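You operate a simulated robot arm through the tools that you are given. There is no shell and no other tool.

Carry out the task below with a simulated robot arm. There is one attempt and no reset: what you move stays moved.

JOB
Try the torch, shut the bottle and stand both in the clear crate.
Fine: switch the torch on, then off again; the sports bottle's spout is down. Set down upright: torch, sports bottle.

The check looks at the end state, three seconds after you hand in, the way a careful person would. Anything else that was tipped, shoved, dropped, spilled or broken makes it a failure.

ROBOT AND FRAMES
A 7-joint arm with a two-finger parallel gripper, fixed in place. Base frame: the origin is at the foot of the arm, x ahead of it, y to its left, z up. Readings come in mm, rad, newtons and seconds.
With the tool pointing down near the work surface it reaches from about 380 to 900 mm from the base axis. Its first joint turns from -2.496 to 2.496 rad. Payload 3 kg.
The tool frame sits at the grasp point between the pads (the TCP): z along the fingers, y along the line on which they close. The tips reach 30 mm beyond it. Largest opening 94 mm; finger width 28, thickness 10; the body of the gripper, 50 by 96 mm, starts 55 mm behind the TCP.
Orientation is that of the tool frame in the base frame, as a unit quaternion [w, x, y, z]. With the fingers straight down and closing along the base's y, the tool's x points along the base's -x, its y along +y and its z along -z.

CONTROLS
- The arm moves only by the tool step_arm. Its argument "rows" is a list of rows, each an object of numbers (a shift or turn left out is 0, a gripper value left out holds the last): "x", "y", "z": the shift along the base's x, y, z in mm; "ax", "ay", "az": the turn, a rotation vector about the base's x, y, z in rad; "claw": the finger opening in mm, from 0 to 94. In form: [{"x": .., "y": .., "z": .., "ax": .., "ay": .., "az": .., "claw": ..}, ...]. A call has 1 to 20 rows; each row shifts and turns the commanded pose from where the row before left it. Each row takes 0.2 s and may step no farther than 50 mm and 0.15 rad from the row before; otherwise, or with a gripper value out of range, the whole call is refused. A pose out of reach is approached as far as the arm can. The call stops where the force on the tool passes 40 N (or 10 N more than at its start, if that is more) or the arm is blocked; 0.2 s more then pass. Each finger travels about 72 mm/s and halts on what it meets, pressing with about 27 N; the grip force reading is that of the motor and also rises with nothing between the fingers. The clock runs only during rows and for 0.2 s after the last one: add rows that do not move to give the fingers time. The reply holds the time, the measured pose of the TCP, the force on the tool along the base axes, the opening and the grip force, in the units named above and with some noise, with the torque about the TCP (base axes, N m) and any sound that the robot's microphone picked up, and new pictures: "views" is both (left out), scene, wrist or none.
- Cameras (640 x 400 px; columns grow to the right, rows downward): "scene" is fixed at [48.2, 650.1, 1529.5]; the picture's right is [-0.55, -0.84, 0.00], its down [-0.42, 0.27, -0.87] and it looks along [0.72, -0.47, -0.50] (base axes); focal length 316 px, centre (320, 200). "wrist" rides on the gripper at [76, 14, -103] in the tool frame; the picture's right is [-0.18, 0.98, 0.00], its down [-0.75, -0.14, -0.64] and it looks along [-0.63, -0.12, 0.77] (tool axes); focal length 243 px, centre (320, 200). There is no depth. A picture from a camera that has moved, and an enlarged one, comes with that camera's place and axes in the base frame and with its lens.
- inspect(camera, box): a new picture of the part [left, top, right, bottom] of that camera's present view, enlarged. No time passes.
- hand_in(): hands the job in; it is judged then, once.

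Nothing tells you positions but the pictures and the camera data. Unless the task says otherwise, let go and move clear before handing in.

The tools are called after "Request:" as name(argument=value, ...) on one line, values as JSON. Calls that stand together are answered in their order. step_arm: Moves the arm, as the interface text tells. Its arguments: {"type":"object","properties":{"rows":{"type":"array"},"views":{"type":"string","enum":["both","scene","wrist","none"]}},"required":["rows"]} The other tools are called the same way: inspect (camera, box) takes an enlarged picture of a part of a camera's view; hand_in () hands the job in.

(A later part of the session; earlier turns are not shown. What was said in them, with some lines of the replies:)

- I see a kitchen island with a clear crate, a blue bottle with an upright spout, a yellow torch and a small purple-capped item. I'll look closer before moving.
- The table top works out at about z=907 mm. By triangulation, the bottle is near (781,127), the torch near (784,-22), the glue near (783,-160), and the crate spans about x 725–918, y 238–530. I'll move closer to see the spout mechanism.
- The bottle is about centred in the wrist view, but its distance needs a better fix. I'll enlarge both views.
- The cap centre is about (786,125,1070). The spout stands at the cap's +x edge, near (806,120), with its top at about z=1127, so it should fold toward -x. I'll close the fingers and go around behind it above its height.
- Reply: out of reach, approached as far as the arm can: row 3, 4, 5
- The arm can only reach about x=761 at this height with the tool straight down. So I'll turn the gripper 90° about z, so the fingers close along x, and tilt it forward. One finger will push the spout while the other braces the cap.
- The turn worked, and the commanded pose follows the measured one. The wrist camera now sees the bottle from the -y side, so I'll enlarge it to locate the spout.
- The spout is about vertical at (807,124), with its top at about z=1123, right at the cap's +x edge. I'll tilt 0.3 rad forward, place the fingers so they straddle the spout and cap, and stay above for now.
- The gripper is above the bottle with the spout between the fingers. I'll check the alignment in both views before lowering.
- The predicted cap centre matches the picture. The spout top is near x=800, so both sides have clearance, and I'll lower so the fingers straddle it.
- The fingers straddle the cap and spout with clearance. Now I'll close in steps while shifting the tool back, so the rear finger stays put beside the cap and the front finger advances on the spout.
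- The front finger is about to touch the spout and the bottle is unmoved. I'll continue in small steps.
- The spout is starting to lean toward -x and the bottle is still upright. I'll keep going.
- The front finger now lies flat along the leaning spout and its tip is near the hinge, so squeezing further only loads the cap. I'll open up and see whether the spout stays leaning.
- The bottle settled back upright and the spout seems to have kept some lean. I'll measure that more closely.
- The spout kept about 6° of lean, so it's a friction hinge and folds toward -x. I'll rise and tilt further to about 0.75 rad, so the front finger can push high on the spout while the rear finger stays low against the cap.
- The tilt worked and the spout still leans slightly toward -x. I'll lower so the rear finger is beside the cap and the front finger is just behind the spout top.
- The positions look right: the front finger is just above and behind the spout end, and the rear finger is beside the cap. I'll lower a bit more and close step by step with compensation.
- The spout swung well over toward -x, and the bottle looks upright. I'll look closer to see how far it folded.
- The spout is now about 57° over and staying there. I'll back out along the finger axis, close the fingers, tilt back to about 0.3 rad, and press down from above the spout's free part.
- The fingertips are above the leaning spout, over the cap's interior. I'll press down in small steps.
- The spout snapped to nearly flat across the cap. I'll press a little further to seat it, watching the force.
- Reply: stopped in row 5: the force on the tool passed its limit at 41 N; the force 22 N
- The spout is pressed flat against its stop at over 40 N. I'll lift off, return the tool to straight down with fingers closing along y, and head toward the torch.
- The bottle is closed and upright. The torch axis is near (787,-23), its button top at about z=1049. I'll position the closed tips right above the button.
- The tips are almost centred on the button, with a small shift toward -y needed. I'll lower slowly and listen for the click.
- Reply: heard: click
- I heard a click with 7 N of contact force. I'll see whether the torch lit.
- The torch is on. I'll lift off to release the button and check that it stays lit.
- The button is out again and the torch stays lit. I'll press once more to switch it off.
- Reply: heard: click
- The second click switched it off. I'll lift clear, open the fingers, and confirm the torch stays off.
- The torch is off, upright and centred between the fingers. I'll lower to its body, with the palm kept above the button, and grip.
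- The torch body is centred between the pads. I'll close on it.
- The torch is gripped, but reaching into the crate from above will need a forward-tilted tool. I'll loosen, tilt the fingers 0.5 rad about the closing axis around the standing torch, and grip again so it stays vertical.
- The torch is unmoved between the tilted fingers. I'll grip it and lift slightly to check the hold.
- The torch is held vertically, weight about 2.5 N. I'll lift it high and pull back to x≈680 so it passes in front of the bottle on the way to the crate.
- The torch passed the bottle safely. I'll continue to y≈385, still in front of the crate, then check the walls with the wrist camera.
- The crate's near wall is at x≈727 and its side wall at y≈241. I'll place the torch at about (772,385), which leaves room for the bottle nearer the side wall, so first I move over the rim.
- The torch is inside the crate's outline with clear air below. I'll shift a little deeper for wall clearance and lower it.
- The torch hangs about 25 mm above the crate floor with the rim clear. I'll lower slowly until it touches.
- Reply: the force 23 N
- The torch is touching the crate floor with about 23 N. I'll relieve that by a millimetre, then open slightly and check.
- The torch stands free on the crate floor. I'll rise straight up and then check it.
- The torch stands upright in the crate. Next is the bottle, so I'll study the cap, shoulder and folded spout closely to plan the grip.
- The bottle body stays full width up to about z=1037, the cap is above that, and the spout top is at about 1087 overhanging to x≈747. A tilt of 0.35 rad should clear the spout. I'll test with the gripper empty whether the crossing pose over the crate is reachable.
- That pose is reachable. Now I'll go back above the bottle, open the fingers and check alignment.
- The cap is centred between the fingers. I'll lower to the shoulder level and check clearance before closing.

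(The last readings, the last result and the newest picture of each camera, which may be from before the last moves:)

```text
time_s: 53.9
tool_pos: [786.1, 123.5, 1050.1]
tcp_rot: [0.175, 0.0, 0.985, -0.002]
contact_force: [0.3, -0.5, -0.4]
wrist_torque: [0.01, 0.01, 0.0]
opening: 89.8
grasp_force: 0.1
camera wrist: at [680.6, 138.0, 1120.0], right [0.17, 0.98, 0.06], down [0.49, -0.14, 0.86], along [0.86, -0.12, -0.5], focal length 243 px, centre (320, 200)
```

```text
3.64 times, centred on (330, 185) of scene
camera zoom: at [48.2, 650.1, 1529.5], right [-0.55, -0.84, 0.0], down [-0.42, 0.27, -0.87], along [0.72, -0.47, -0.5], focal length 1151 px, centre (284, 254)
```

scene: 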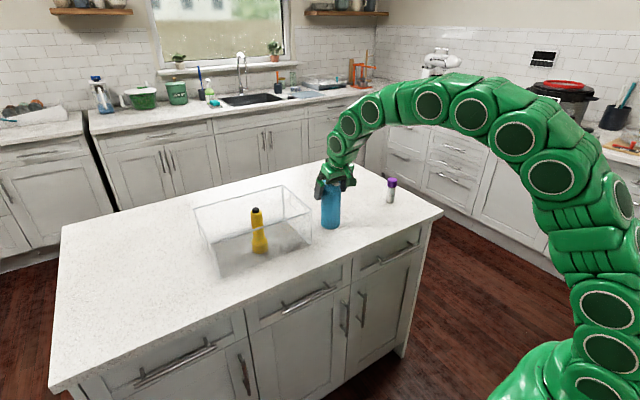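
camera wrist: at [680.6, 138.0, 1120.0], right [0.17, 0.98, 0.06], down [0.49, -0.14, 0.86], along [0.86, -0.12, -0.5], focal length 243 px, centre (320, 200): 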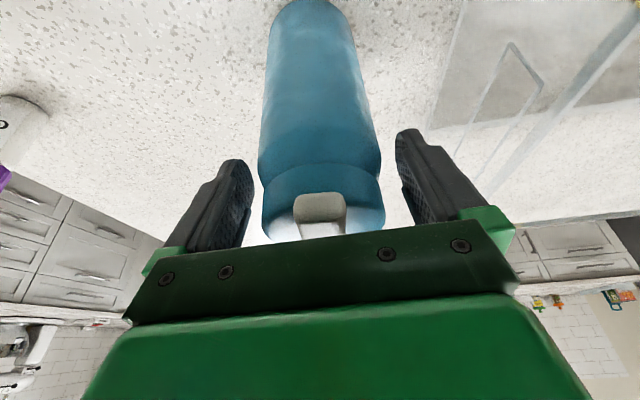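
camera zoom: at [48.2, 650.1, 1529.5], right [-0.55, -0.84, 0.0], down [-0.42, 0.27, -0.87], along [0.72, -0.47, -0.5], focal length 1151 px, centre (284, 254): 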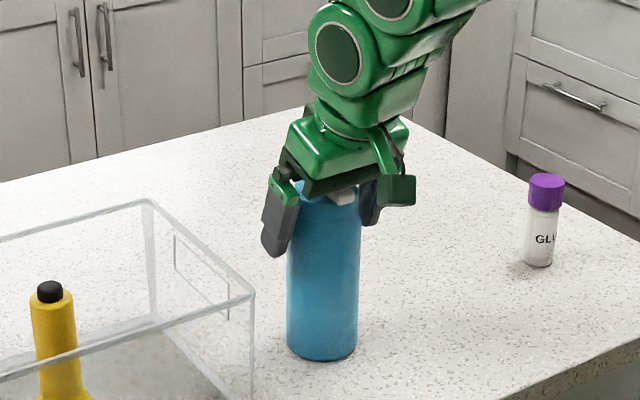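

There's no contact yet, and the spout clears the palm. I'll lower another 3 mm and close on the bottle's upper body.

Request:
step_arm(rows=[{"z": -3}, {"claw": 80}, {"claw": 72}, {"claw": 66}, {"claw": 60}, {"claw": 54}, {}, {}], views="none")

Request:
inspect(camera="wrist", box=[180, 60, 460, 250])

Request:
inspect(camera="scene", box=[290, 130, 370, 240])

```text
time_s: 55.7
tool_pos: [786.9, 122.2, 1048.0]
tcp_rot: [0.174, 0.0, 0.985, -0.003]
contact_force: [0.5, 2.5, 1.3]
wrist_torque: [0.15, -0.05, 0.02]
opening: 67.2
grasp_force: 27.0
```

```text
2.11 times, centred on (320, 155) of wrist
camera zoom: at [680.6, 138.0, 1117.2], right [0.17, 0.98, 0.06], down [0.49, -0.14, 0.86], along [0.86, -0.12, -0.5], focal length 511 px, centre (320, 295)
```

zoom: 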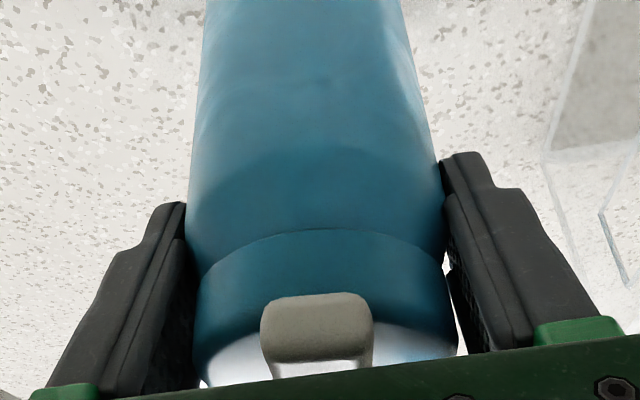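

```text
3.64 times, centred on (330, 185) of scene
camera zoom: at [48.2, 650.1, 1529.5], right [-0.55, -0.84, 0.0], down [-0.42, 0.27, -0.87], along [0.72, -0.47, -0.5], focal length 1151 px, centre (284, 254)
```

zoom: 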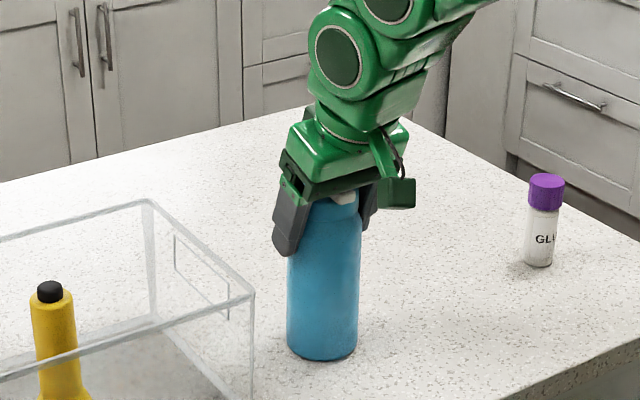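

The bottle is gripped at 67 mm. I'll lift it a little and check the hold.

Request:
step_arm(rows=[{"z": 6}, {"z": 10}, {"z": 10}, {}], views="none")

Request:
inspect(camera="scene", box=[290, 120, 370, 240])

```text
time_s: 56.7
tool_pos: [787.4, 123.3, 1072.8]
tcp_rot: [0.175, 0.0, 0.984, -0.002]
contact_force: [-0.3, -1.0, -2.2]
wrist_torque: [0.03, -0.03, 0.01]
opening: 66.9
grasp_force: 27.2
```

```text
3.33 times, centred on (330, 180) of scene
camera zoom: at [48.2, 650.1, 1529.5], right [-0.55, -0.84, 0.0], down [-0.42, 0.27, -0.87], along [0.72, -0.47, -0.5], focal length 1055 px, centre (287, 267)
```

zoom: 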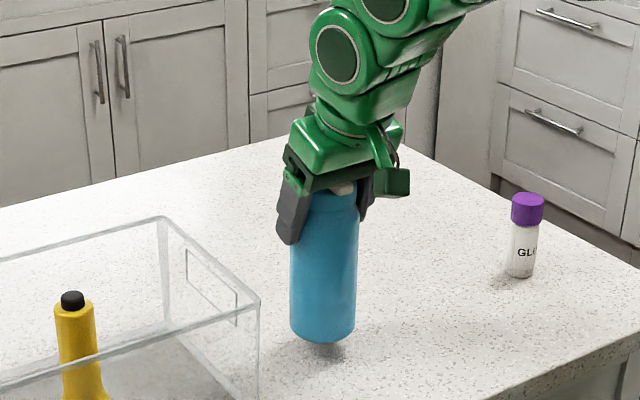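

The bottle hangs vertically. I'll lift it high enough for its base to clear the rim and approach the crate's side wall.

Request:
step_arm(rows=[{"z": 30}, {"z": 30}, {"z": 30}, {"z": 20}, {"z": 14}, {"y": 25}, {"y": 25}, {"y": 20}, {}], views="both")

Request:
inspect(camera="scene", box=[220, 120, 370, 260])

Request:
inspect(camera="wrist", box=[180, 0, 480, 220])

```text
time_s: 58.7
tool_pos: [785.2, 193.8, 1198.9]
tcp_rot: [0.173, 0.001, 0.985, -0.003]
contact_force: [0.6, 0.6, -3.1]
wrist_torque: [0.01, -0.01, 0.0]
opening: 66.8
grasp_force: 27.0
camera wrist: at [680.4, 208.2, 1267.0], right [0.18, 0.98, 0.06], down [0.49, -0.14, 0.86], along [0.86, -0.12, -0.5], focal length 243 px, centre (320, 200)
```

scene: 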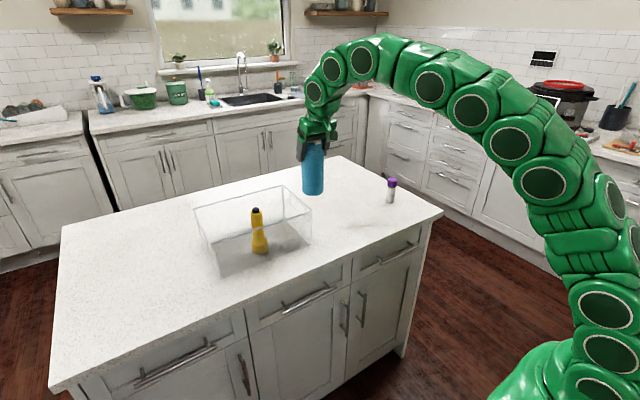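
wrist: 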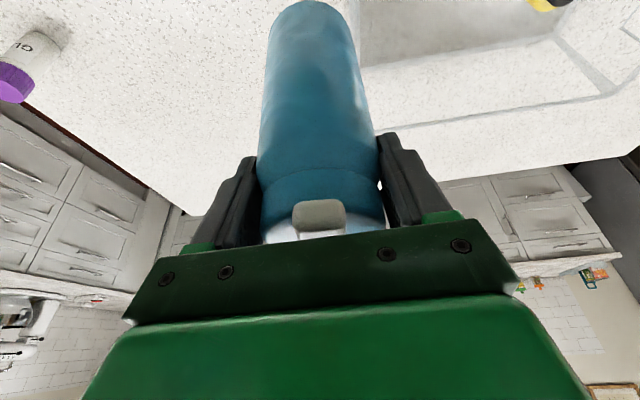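

```text
2.86 times, centred on (295, 190) of scene
camera zoom: at [48.2, 650.1, 1529.5], right [-0.55, -0.84, 0.0], down [-0.42, 0.27, -0.87], along [0.72, -0.47, -0.5], focal length 904 px, centre (391, 229)
```

zoom: 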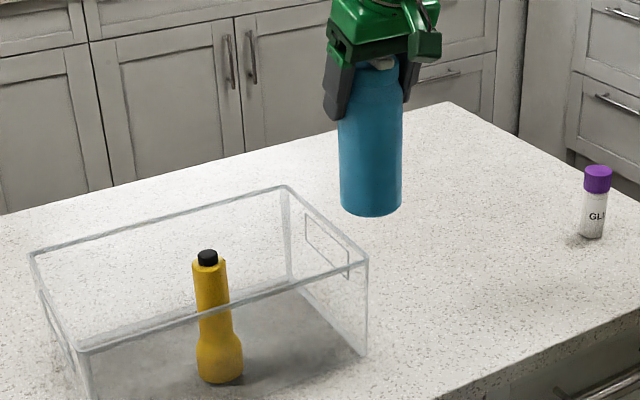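

```text
1.82 times, centred on (330, 110) of wrist
camera zoom: at [680.4, 208.2, 1267.0], right [0.18, 0.98, 0.06], down [0.49, -0.14, 0.86], along [0.86, -0.12, -0.5], focal length 441 px, centre (302, 364)
```

zoom: 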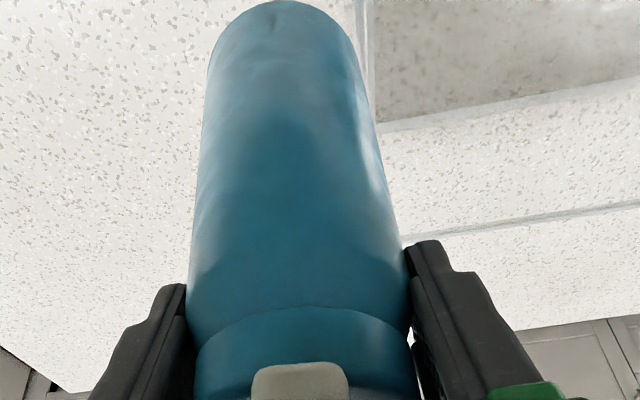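

The bottle base is at about z=1060, with the rim near 1033. I'll cross the side wall and stop above the placing spot.

Request:
step_arm(rows=[{"y": 25}, {"y": 25}, {"y": 25}, {"x": 1, "y": 25}, {}], views="both")

Request:
inspect(camera="scene", box=[200, 120, 350, 260])

Request:
inspect(camera="wrist", box=[180, 0, 480, 220])

```text
time_s: 59.9
tool_pos: [788.0, 293.5, 1197.8]
tcp_rot: [0.174, 0.001, 0.985, -0.003]
contact_force: [0.0, 0.6, -2.8]
wrist_torque: [-0.02, -0.01, -0.01]
opening: 67.0
grasp_force: 27.6
camera wrist: at [681.1, 308.5, 1267.7], right [0.17, 0.98, 0.06], down [0.49, -0.14, 0.86], along [0.86, -0.12, -0.5], focal length 243 px, centre (320, 200)
```

scene: 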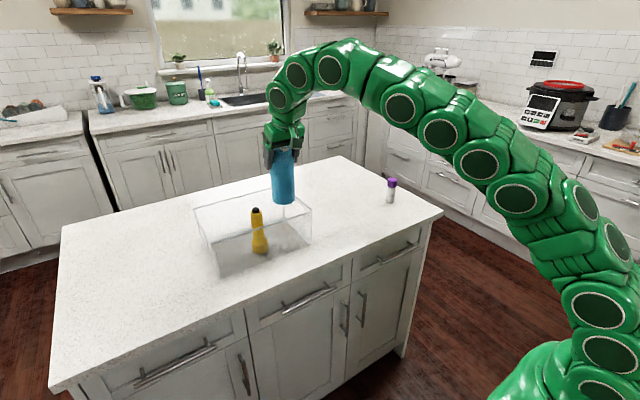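
wrist: 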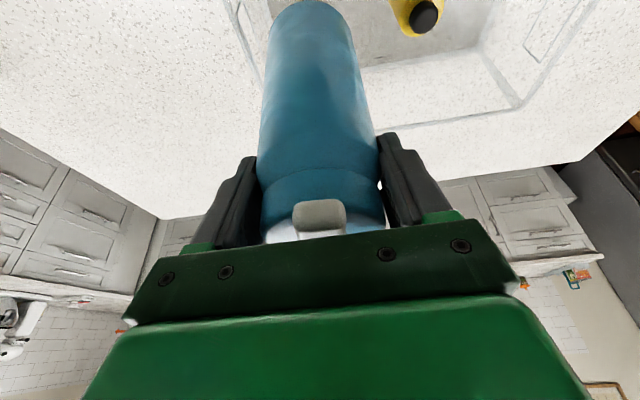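

```text
2.86 times, centred on (275, 190) of scene
camera zoom: at [48.2, 650.1, 1529.5], right [-0.55, -0.84, 0.0], down [-0.42, 0.27, -0.87], along [0.72, -0.47, -0.5], focal length 904 px, centre (449, 229)
```

zoom: 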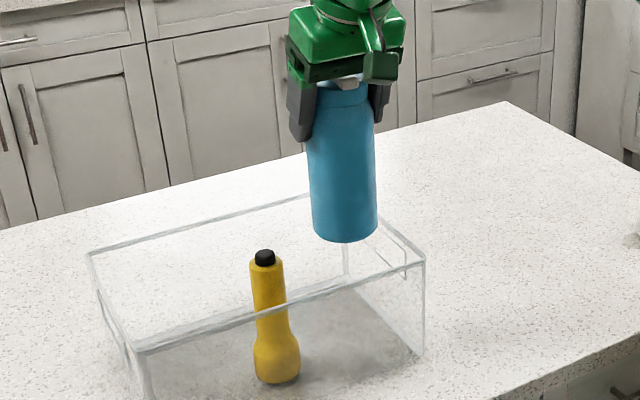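

```text
1.82 times, centred on (330, 110) of wrist
camera zoom: at [681.1, 308.5, 1267.7], right [0.17, 0.98, 0.06], down [0.49, -0.14, 0.86], along [0.86, -0.12, -0.5], focal length 441 px, centre (302, 364)
```

zoom: 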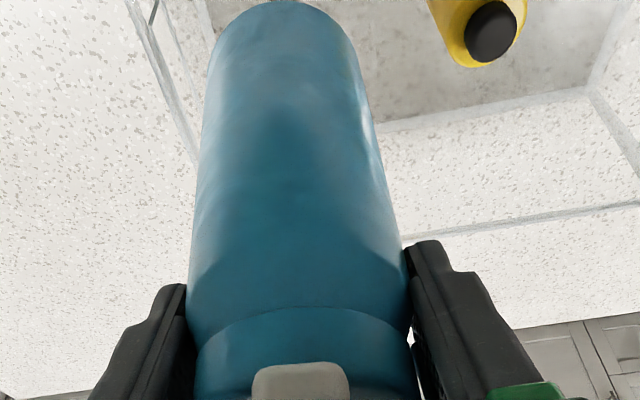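

The bottle is over the crate. I'll shift to y≈304 so the finger has room from the side wall, and lower it.

Request:
step_arm(rows=[{"y": 10}, {"z": -25}, {"z": -30}, {"z": -30}, {"z": -25}, {"z": -15}, {}], views="both")

Request:
inspect(camera="scene", box=[200, 140, 350, 280])

Request:
inspect(camera="wrist", box=[100, 0, 540, 260])

```text
time_s: 61.5
tool_pos: [787.9, 303.2, 1071.9]
tcp_rot: [0.175, 0.0, 0.985, -0.002]
contact_force: [-0.8, -0.3, -3.1]
wrist_torque: [0.01, -0.03, 0.03]
opening: 67.1
grasp_force: 27.2
camera wrist: at [681.4, 317.6, 1141.7], right [0.17, 0.98, 0.06], down [0.49, -0.14, 0.86], along [0.86, -0.12, -0.5], focal length 243 px, centre (320, 200)
```

scene: 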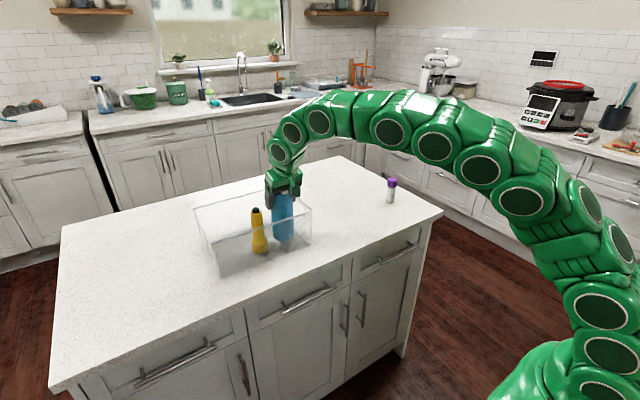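
wrist: 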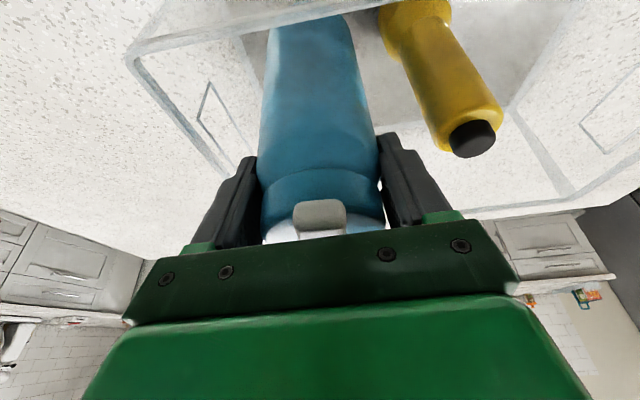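

```text
2.86 times, centred on (275, 210) of scene
camera zoom: at [48.2, 650.1, 1529.5], right [-0.55, -0.84, 0.0], down [-0.42, 0.27, -0.87], along [0.72, -0.47, -0.5], focal length 904 px, centre (449, 171)
```

zoom: 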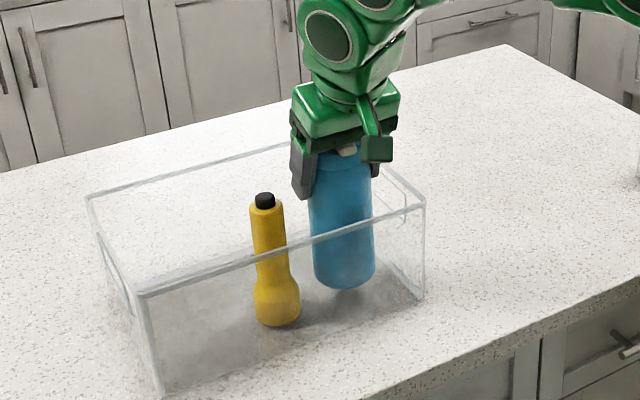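

```text
1.45 times, centred on (320, 130) of wrist
camera zoom: at [681.4, 317.6, 1141.7], right [0.17, 0.98, 0.06], down [0.49, -0.14, 0.86], along [0.86, -0.12, -0.5], focal length 353 px, centre (320, 302)
```

zoom: 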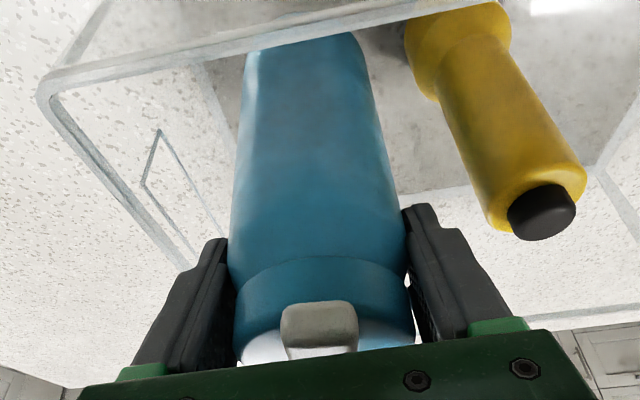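

Everything is clear, with about 20 mm left to the floor. I'll lower slowly to contact.

Request:
step_arm(rows=[{"z": -8}, {"z": -5}, {"z": -2}, {"z": -2}, {}], views="none")

```text
time_s: 62.7
tool_pos: [788.9, 304.8, 1055.5]
tcp_rot: [0.174, 0.001, 0.985, -0.003]
contact_force: [-0.5, 0.2, -2.2]
wrist_torque: [0.02, 0.0, 0.03]
opening: 66.9
grasp_force: 27.2
```

Request:
step_arm(rows=[{"z": -1.5}, {"z": -1.5}, {}], views="none")

```text
time_s: 63.5
tool_pos: [788.4, 304.4, 1053.7]
tcp_rot: [0.176, 0.0, 0.984, -0.003]
contact_force: [-1.2, 0.0, 10.6]
wrist_torque: [-0.14, 0.43, 0.04]
opening: 67.0
grasp_force: 26.2
```

The bottle is on the floor with light contact. I'll relieve slightly and open in small increments.

Request:
step_arm(rows=[{"z": 0.7}, {}, {"claw": 70}, {"claw": 73}, {"claw": 77}, {}], views="both")

Request:
inspect(camera="scene", box=[200, 140, 350, 280])

Request:
inspect(camera="wrist", box=[100, 0, 540, 260])

```text
time_s: 64.9
tool_pos: [786.8, 302.9, 1052.4]
tcp_rot: [0.174, 0.0, 0.985, -0.003]
contact_force: [0.2, 0.5, -0.2]
wrist_torque: [0.02, -0.01, -0.02]
opening: 76.9
grasp_force: 0.1
camera wrist: at [681.3, 318.0, 1123.0], right [0.17, 0.98, 0.06], down [0.49, -0.14, 0.86], along [0.86, -0.12, -0.5], focal length 243 px, centre (320, 200)
```

scene: 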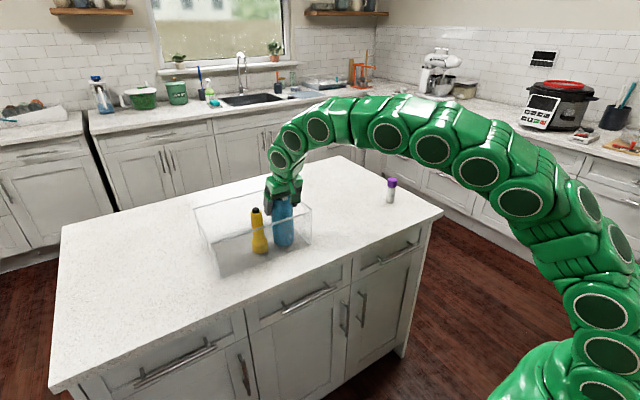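
wrist: 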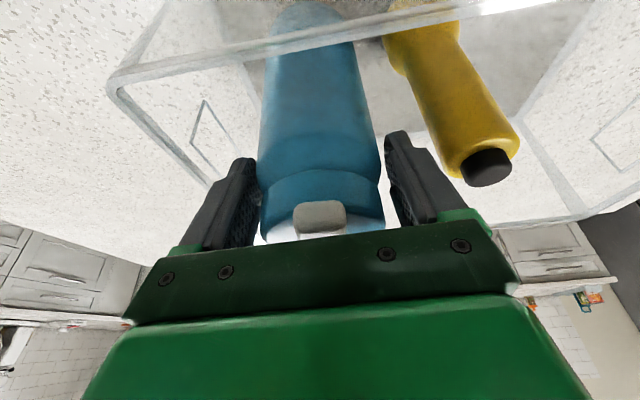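

```text
2.86 times, centred on (275, 210) of scene
camera zoom: at [48.2, 650.1, 1529.5], right [-0.55, -0.84, 0.0], down [-0.42, 0.27, -0.87], along [0.72, -0.47, -0.5], focal length 904 px, centre (449, 171)
```

zoom: 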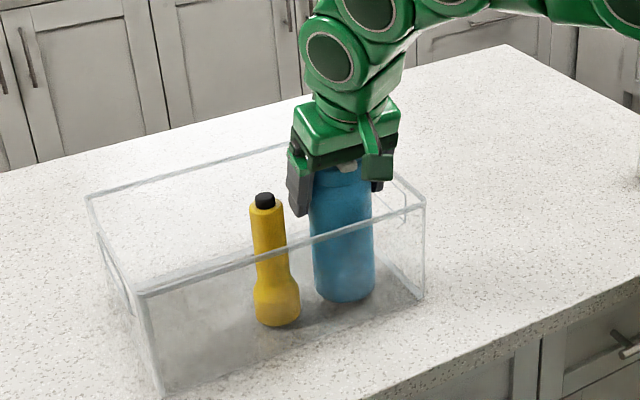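

```text
1.45 times, centred on (320, 130) of wrist
camera zoom: at [681.3, 318.0, 1123.0], right [0.17, 0.98, 0.06], down [0.49, -0.14, 0.86], along [0.86, -0.12, -0.5], focal length 353 px, centre (320, 302)
```

zoom: 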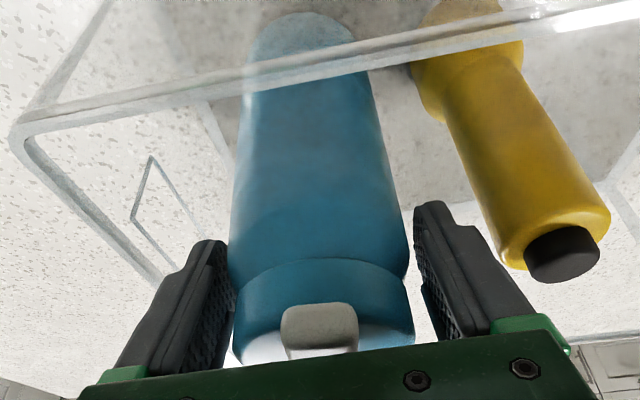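

The bottle stands free and is slightly closer to the -y finger. I'll centre by 2 mm and rise straight up.

Request:
step_arm(rows=[{"y": -2}, {"z": 6}, {"z": 12}, {"z": 25}, {"z": 30}, {"z": 30}, {"z": 30}, {"x": -30}, {"x": -40, "y": -30}, {"x": -40, "y": -40}, {"x": -30, "y": -40}, {}], views="both")

Request:
inspect(camera="scene", box=[190, 150, 340, 290])

Request:
inspect(camera="scene", box=[250, 180, 310, 260])

Request:
inspect(camera="wrist", box=[300, 0, 640, 220])

```text
refused: row 10 steps farther than a row can; nothing moved
```

```text
2.86 times, centred on (265, 220) of scene
camera zoom: at [48.2, 650.1, 1529.5], right [-0.55, -0.84, 0.0], down [-0.42, 0.27, -0.87], along [0.72, -0.47, -0.5], focal length 904 px, centre (477, 143)
```

zoom: 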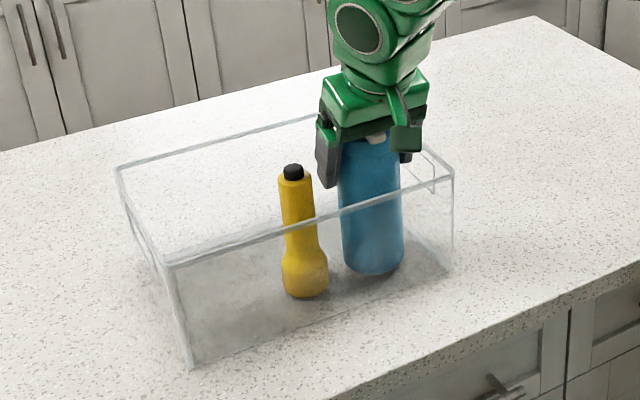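

```text
5.00 times, centred on (280, 220) of scene
camera zoom: at [48.2, 650.1, 1529.5], right [-0.55, -0.84, 0.0], down [-0.42, 0.27, -0.87], along [0.72, -0.47, -0.5], focal length 1582 px, centre (520, 100)
```

zoom: 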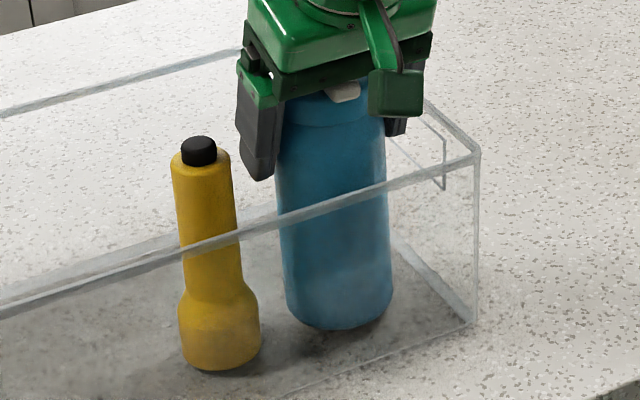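

```text
1.82 times, centred on (470, 110) of wrist
camera zoom: at [681.3, 318.0, 1123.0], right [0.17, 0.98, 0.06], down [0.49, -0.14, 0.86], along [0.86, -0.12, -0.5], focal length 441 px, centre (47, 364)
```

zoom: 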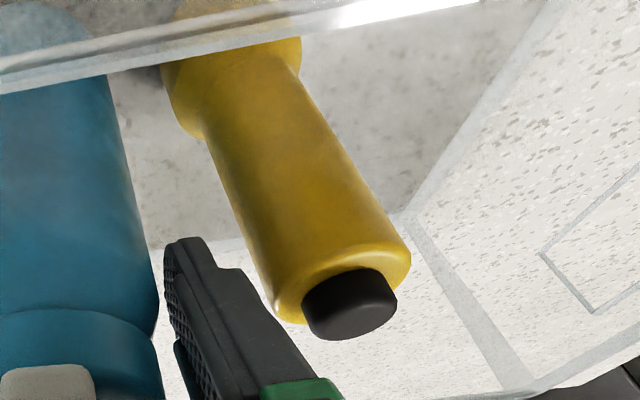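

That call was refused because one row was too long, and nothing moved. I'll repeat it with smaller steps, rising straight up first.

Request:
step_arm(rows=[{"y": -2}, {"z": 6}, {"z": 12}, {"z": 25}, {"z": 30}, {"z": 30}, {"z": 30}, {}], views="both")

Request:
inspect(camera="scene", box=[190, 150, 340, 290])

```text
time_s: 66.7
tool_pos: [786.4, 303.5, 1185.9]
tcp_rot: [0.174, 0.0, 0.985, -0.002]
contact_force: [-0.1, 0.1, 0.0]
wrist_torque: [0.02, 0.02, 0.02]
opening: 77.0
grasp_force: 0.0
camera wrist: at [681.4, 316.3, 1255.2], right [0.17, 0.98, 0.06], down [0.49, -0.14, 0.86], along [0.86, -0.12, -0.5], focal length 243 px, centre (320, 200)
```

scene: 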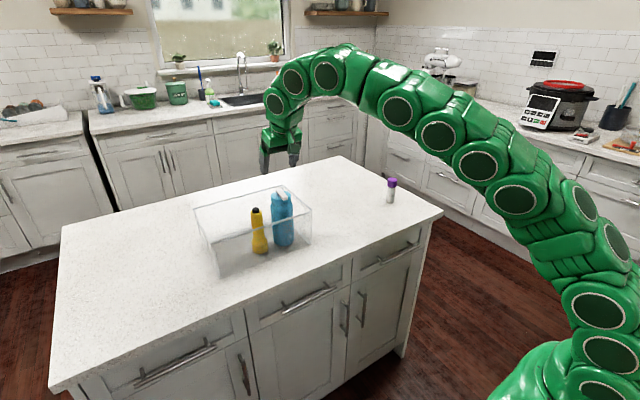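
wrist: 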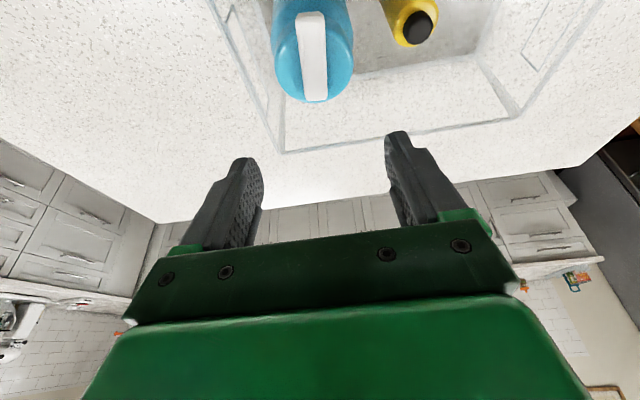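

```text
2.86 times, centred on (265, 220) of scene
camera zoom: at [48.2, 650.1, 1529.5], right [-0.55, -0.84, 0.0], down [-0.42, 0.27, -0.87], along [0.72, -0.47, -0.5], focal length 904 px, centre (477, 143)
```

zoom: 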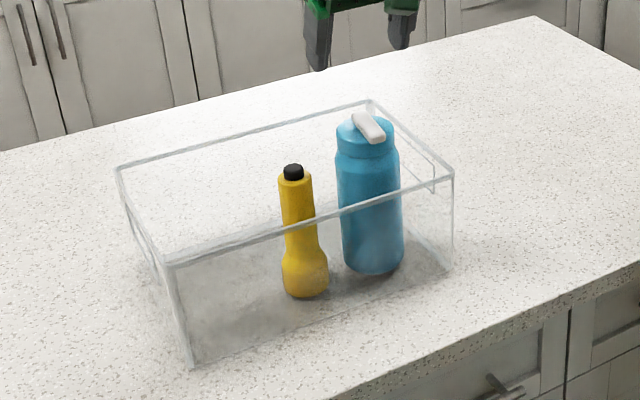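

Both items stand upright in the crate, with the spout flat and the torch off. I'll retreat well clear and take a final look.

Request:
step_arm(rows=[{"x": -35, "z": 15}, {"x": -40, "z": 15}, {"x": -40, "y": -20}, {"x": -40, "y": -20}, {}], views="both")

Request:
inspect(camera="scene", box=[245, 180, 305, 260])

Request:
inspect(camera="scene", box=[360, 150, 430, 230])

Request:
inspect(camera="wrist", box=[220, 0, 560, 220])

```text
time_s: 67.9
tool_pos: [632.5, 263.0, 1216.9]
tcp_rot: [0.174, 0.001, 0.985, -0.003]
contact_force: [0.0, 0.0, 0.5]
wrist_torque: [-0.04, 0.01, -0.03]
opening: 77.3
grasp_force: 0.1
camera wrist: at [526.2, 276.6, 1286.0], right [0.17, 0.98, 0.06], down [0.49, -0.14, 0.86], along [0.86, -0.12, -0.5], focal length 243 px, centre (320, 200)
```

scene: 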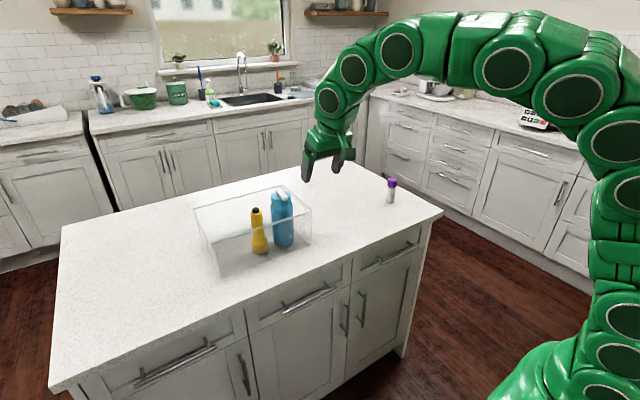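
wrist: 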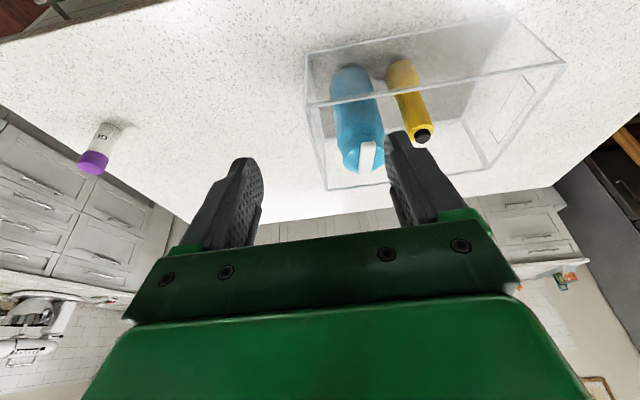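

```text
5.00 times, centred on (275, 220) of scene
camera zoom: at [48.2, 650.1, 1529.5], right [-0.55, -0.84, 0.0], down [-0.42, 0.27, -0.87], along [0.72, -0.47, -0.5], focal length 1582 px, centre (545, 100)
```

zoom: 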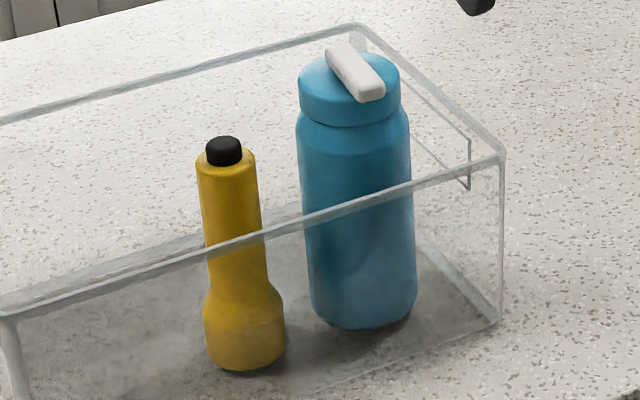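

```text
5.00 times, centred on (395, 190) of scene
camera zoom: at [48.2, 650.1, 1529.5], right [-0.55, -0.84, 0.0], down [-0.42, 0.27, -0.87], along [0.72, -0.47, -0.5], focal length 1582 px, centre (-55, 250)
```

zoom: 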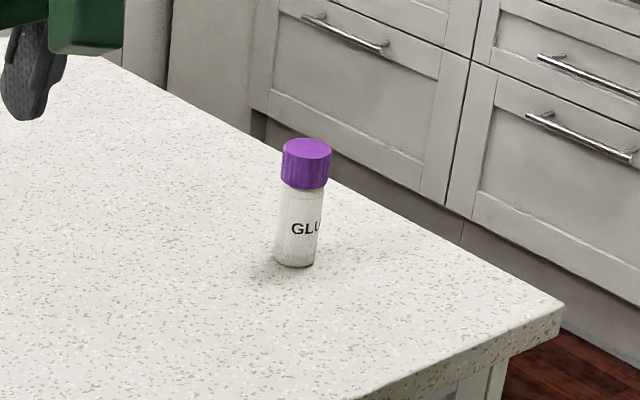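

```text
1.82 times, centred on (390, 110) of wrist
camera zoom: at [526.2, 276.6, 1286.0], right [0.17, 0.98, 0.06], down [0.49, -0.14, 0.86], along [0.86, -0.12, -0.5], focal length 441 px, centre (193, 364)
```

zoom: 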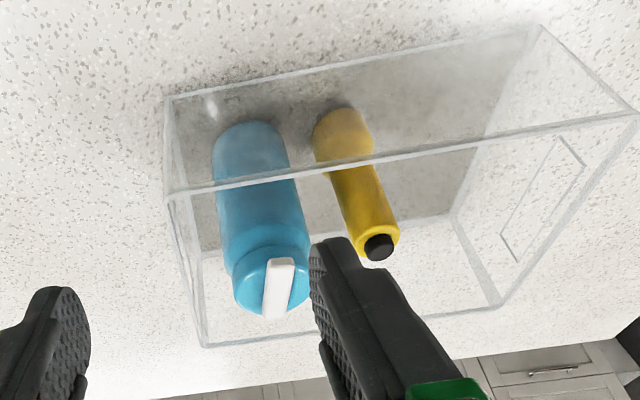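

The torch is off and upright, and the bottle is upright beside it in the crate with its spout folded flat. The glue and the crate haven't moved and the arm is clear, so I'm handing in.

Request:
hand_in()

```text
The job is handed in.
```

The job is handed in. The final pictures show the torch and the bottle both standing upright in the clear crate.

- **Torch:** I pressed its button twice. The first click lit it and it stayed lit when released. The second click switched it off, and it was still off at the end.
- **Bottle:** its spout is folded flat across the cap. I pressed it down to its stop and it stayed down while I carried the bottle.
- **Everything else:** the glue stick was not touched, and the crate looks where it was. The arm is clear with the gripper open.

While I was folding the spout, the bottle tilted a few degrees between the fingers. It settled back upright when I let go.
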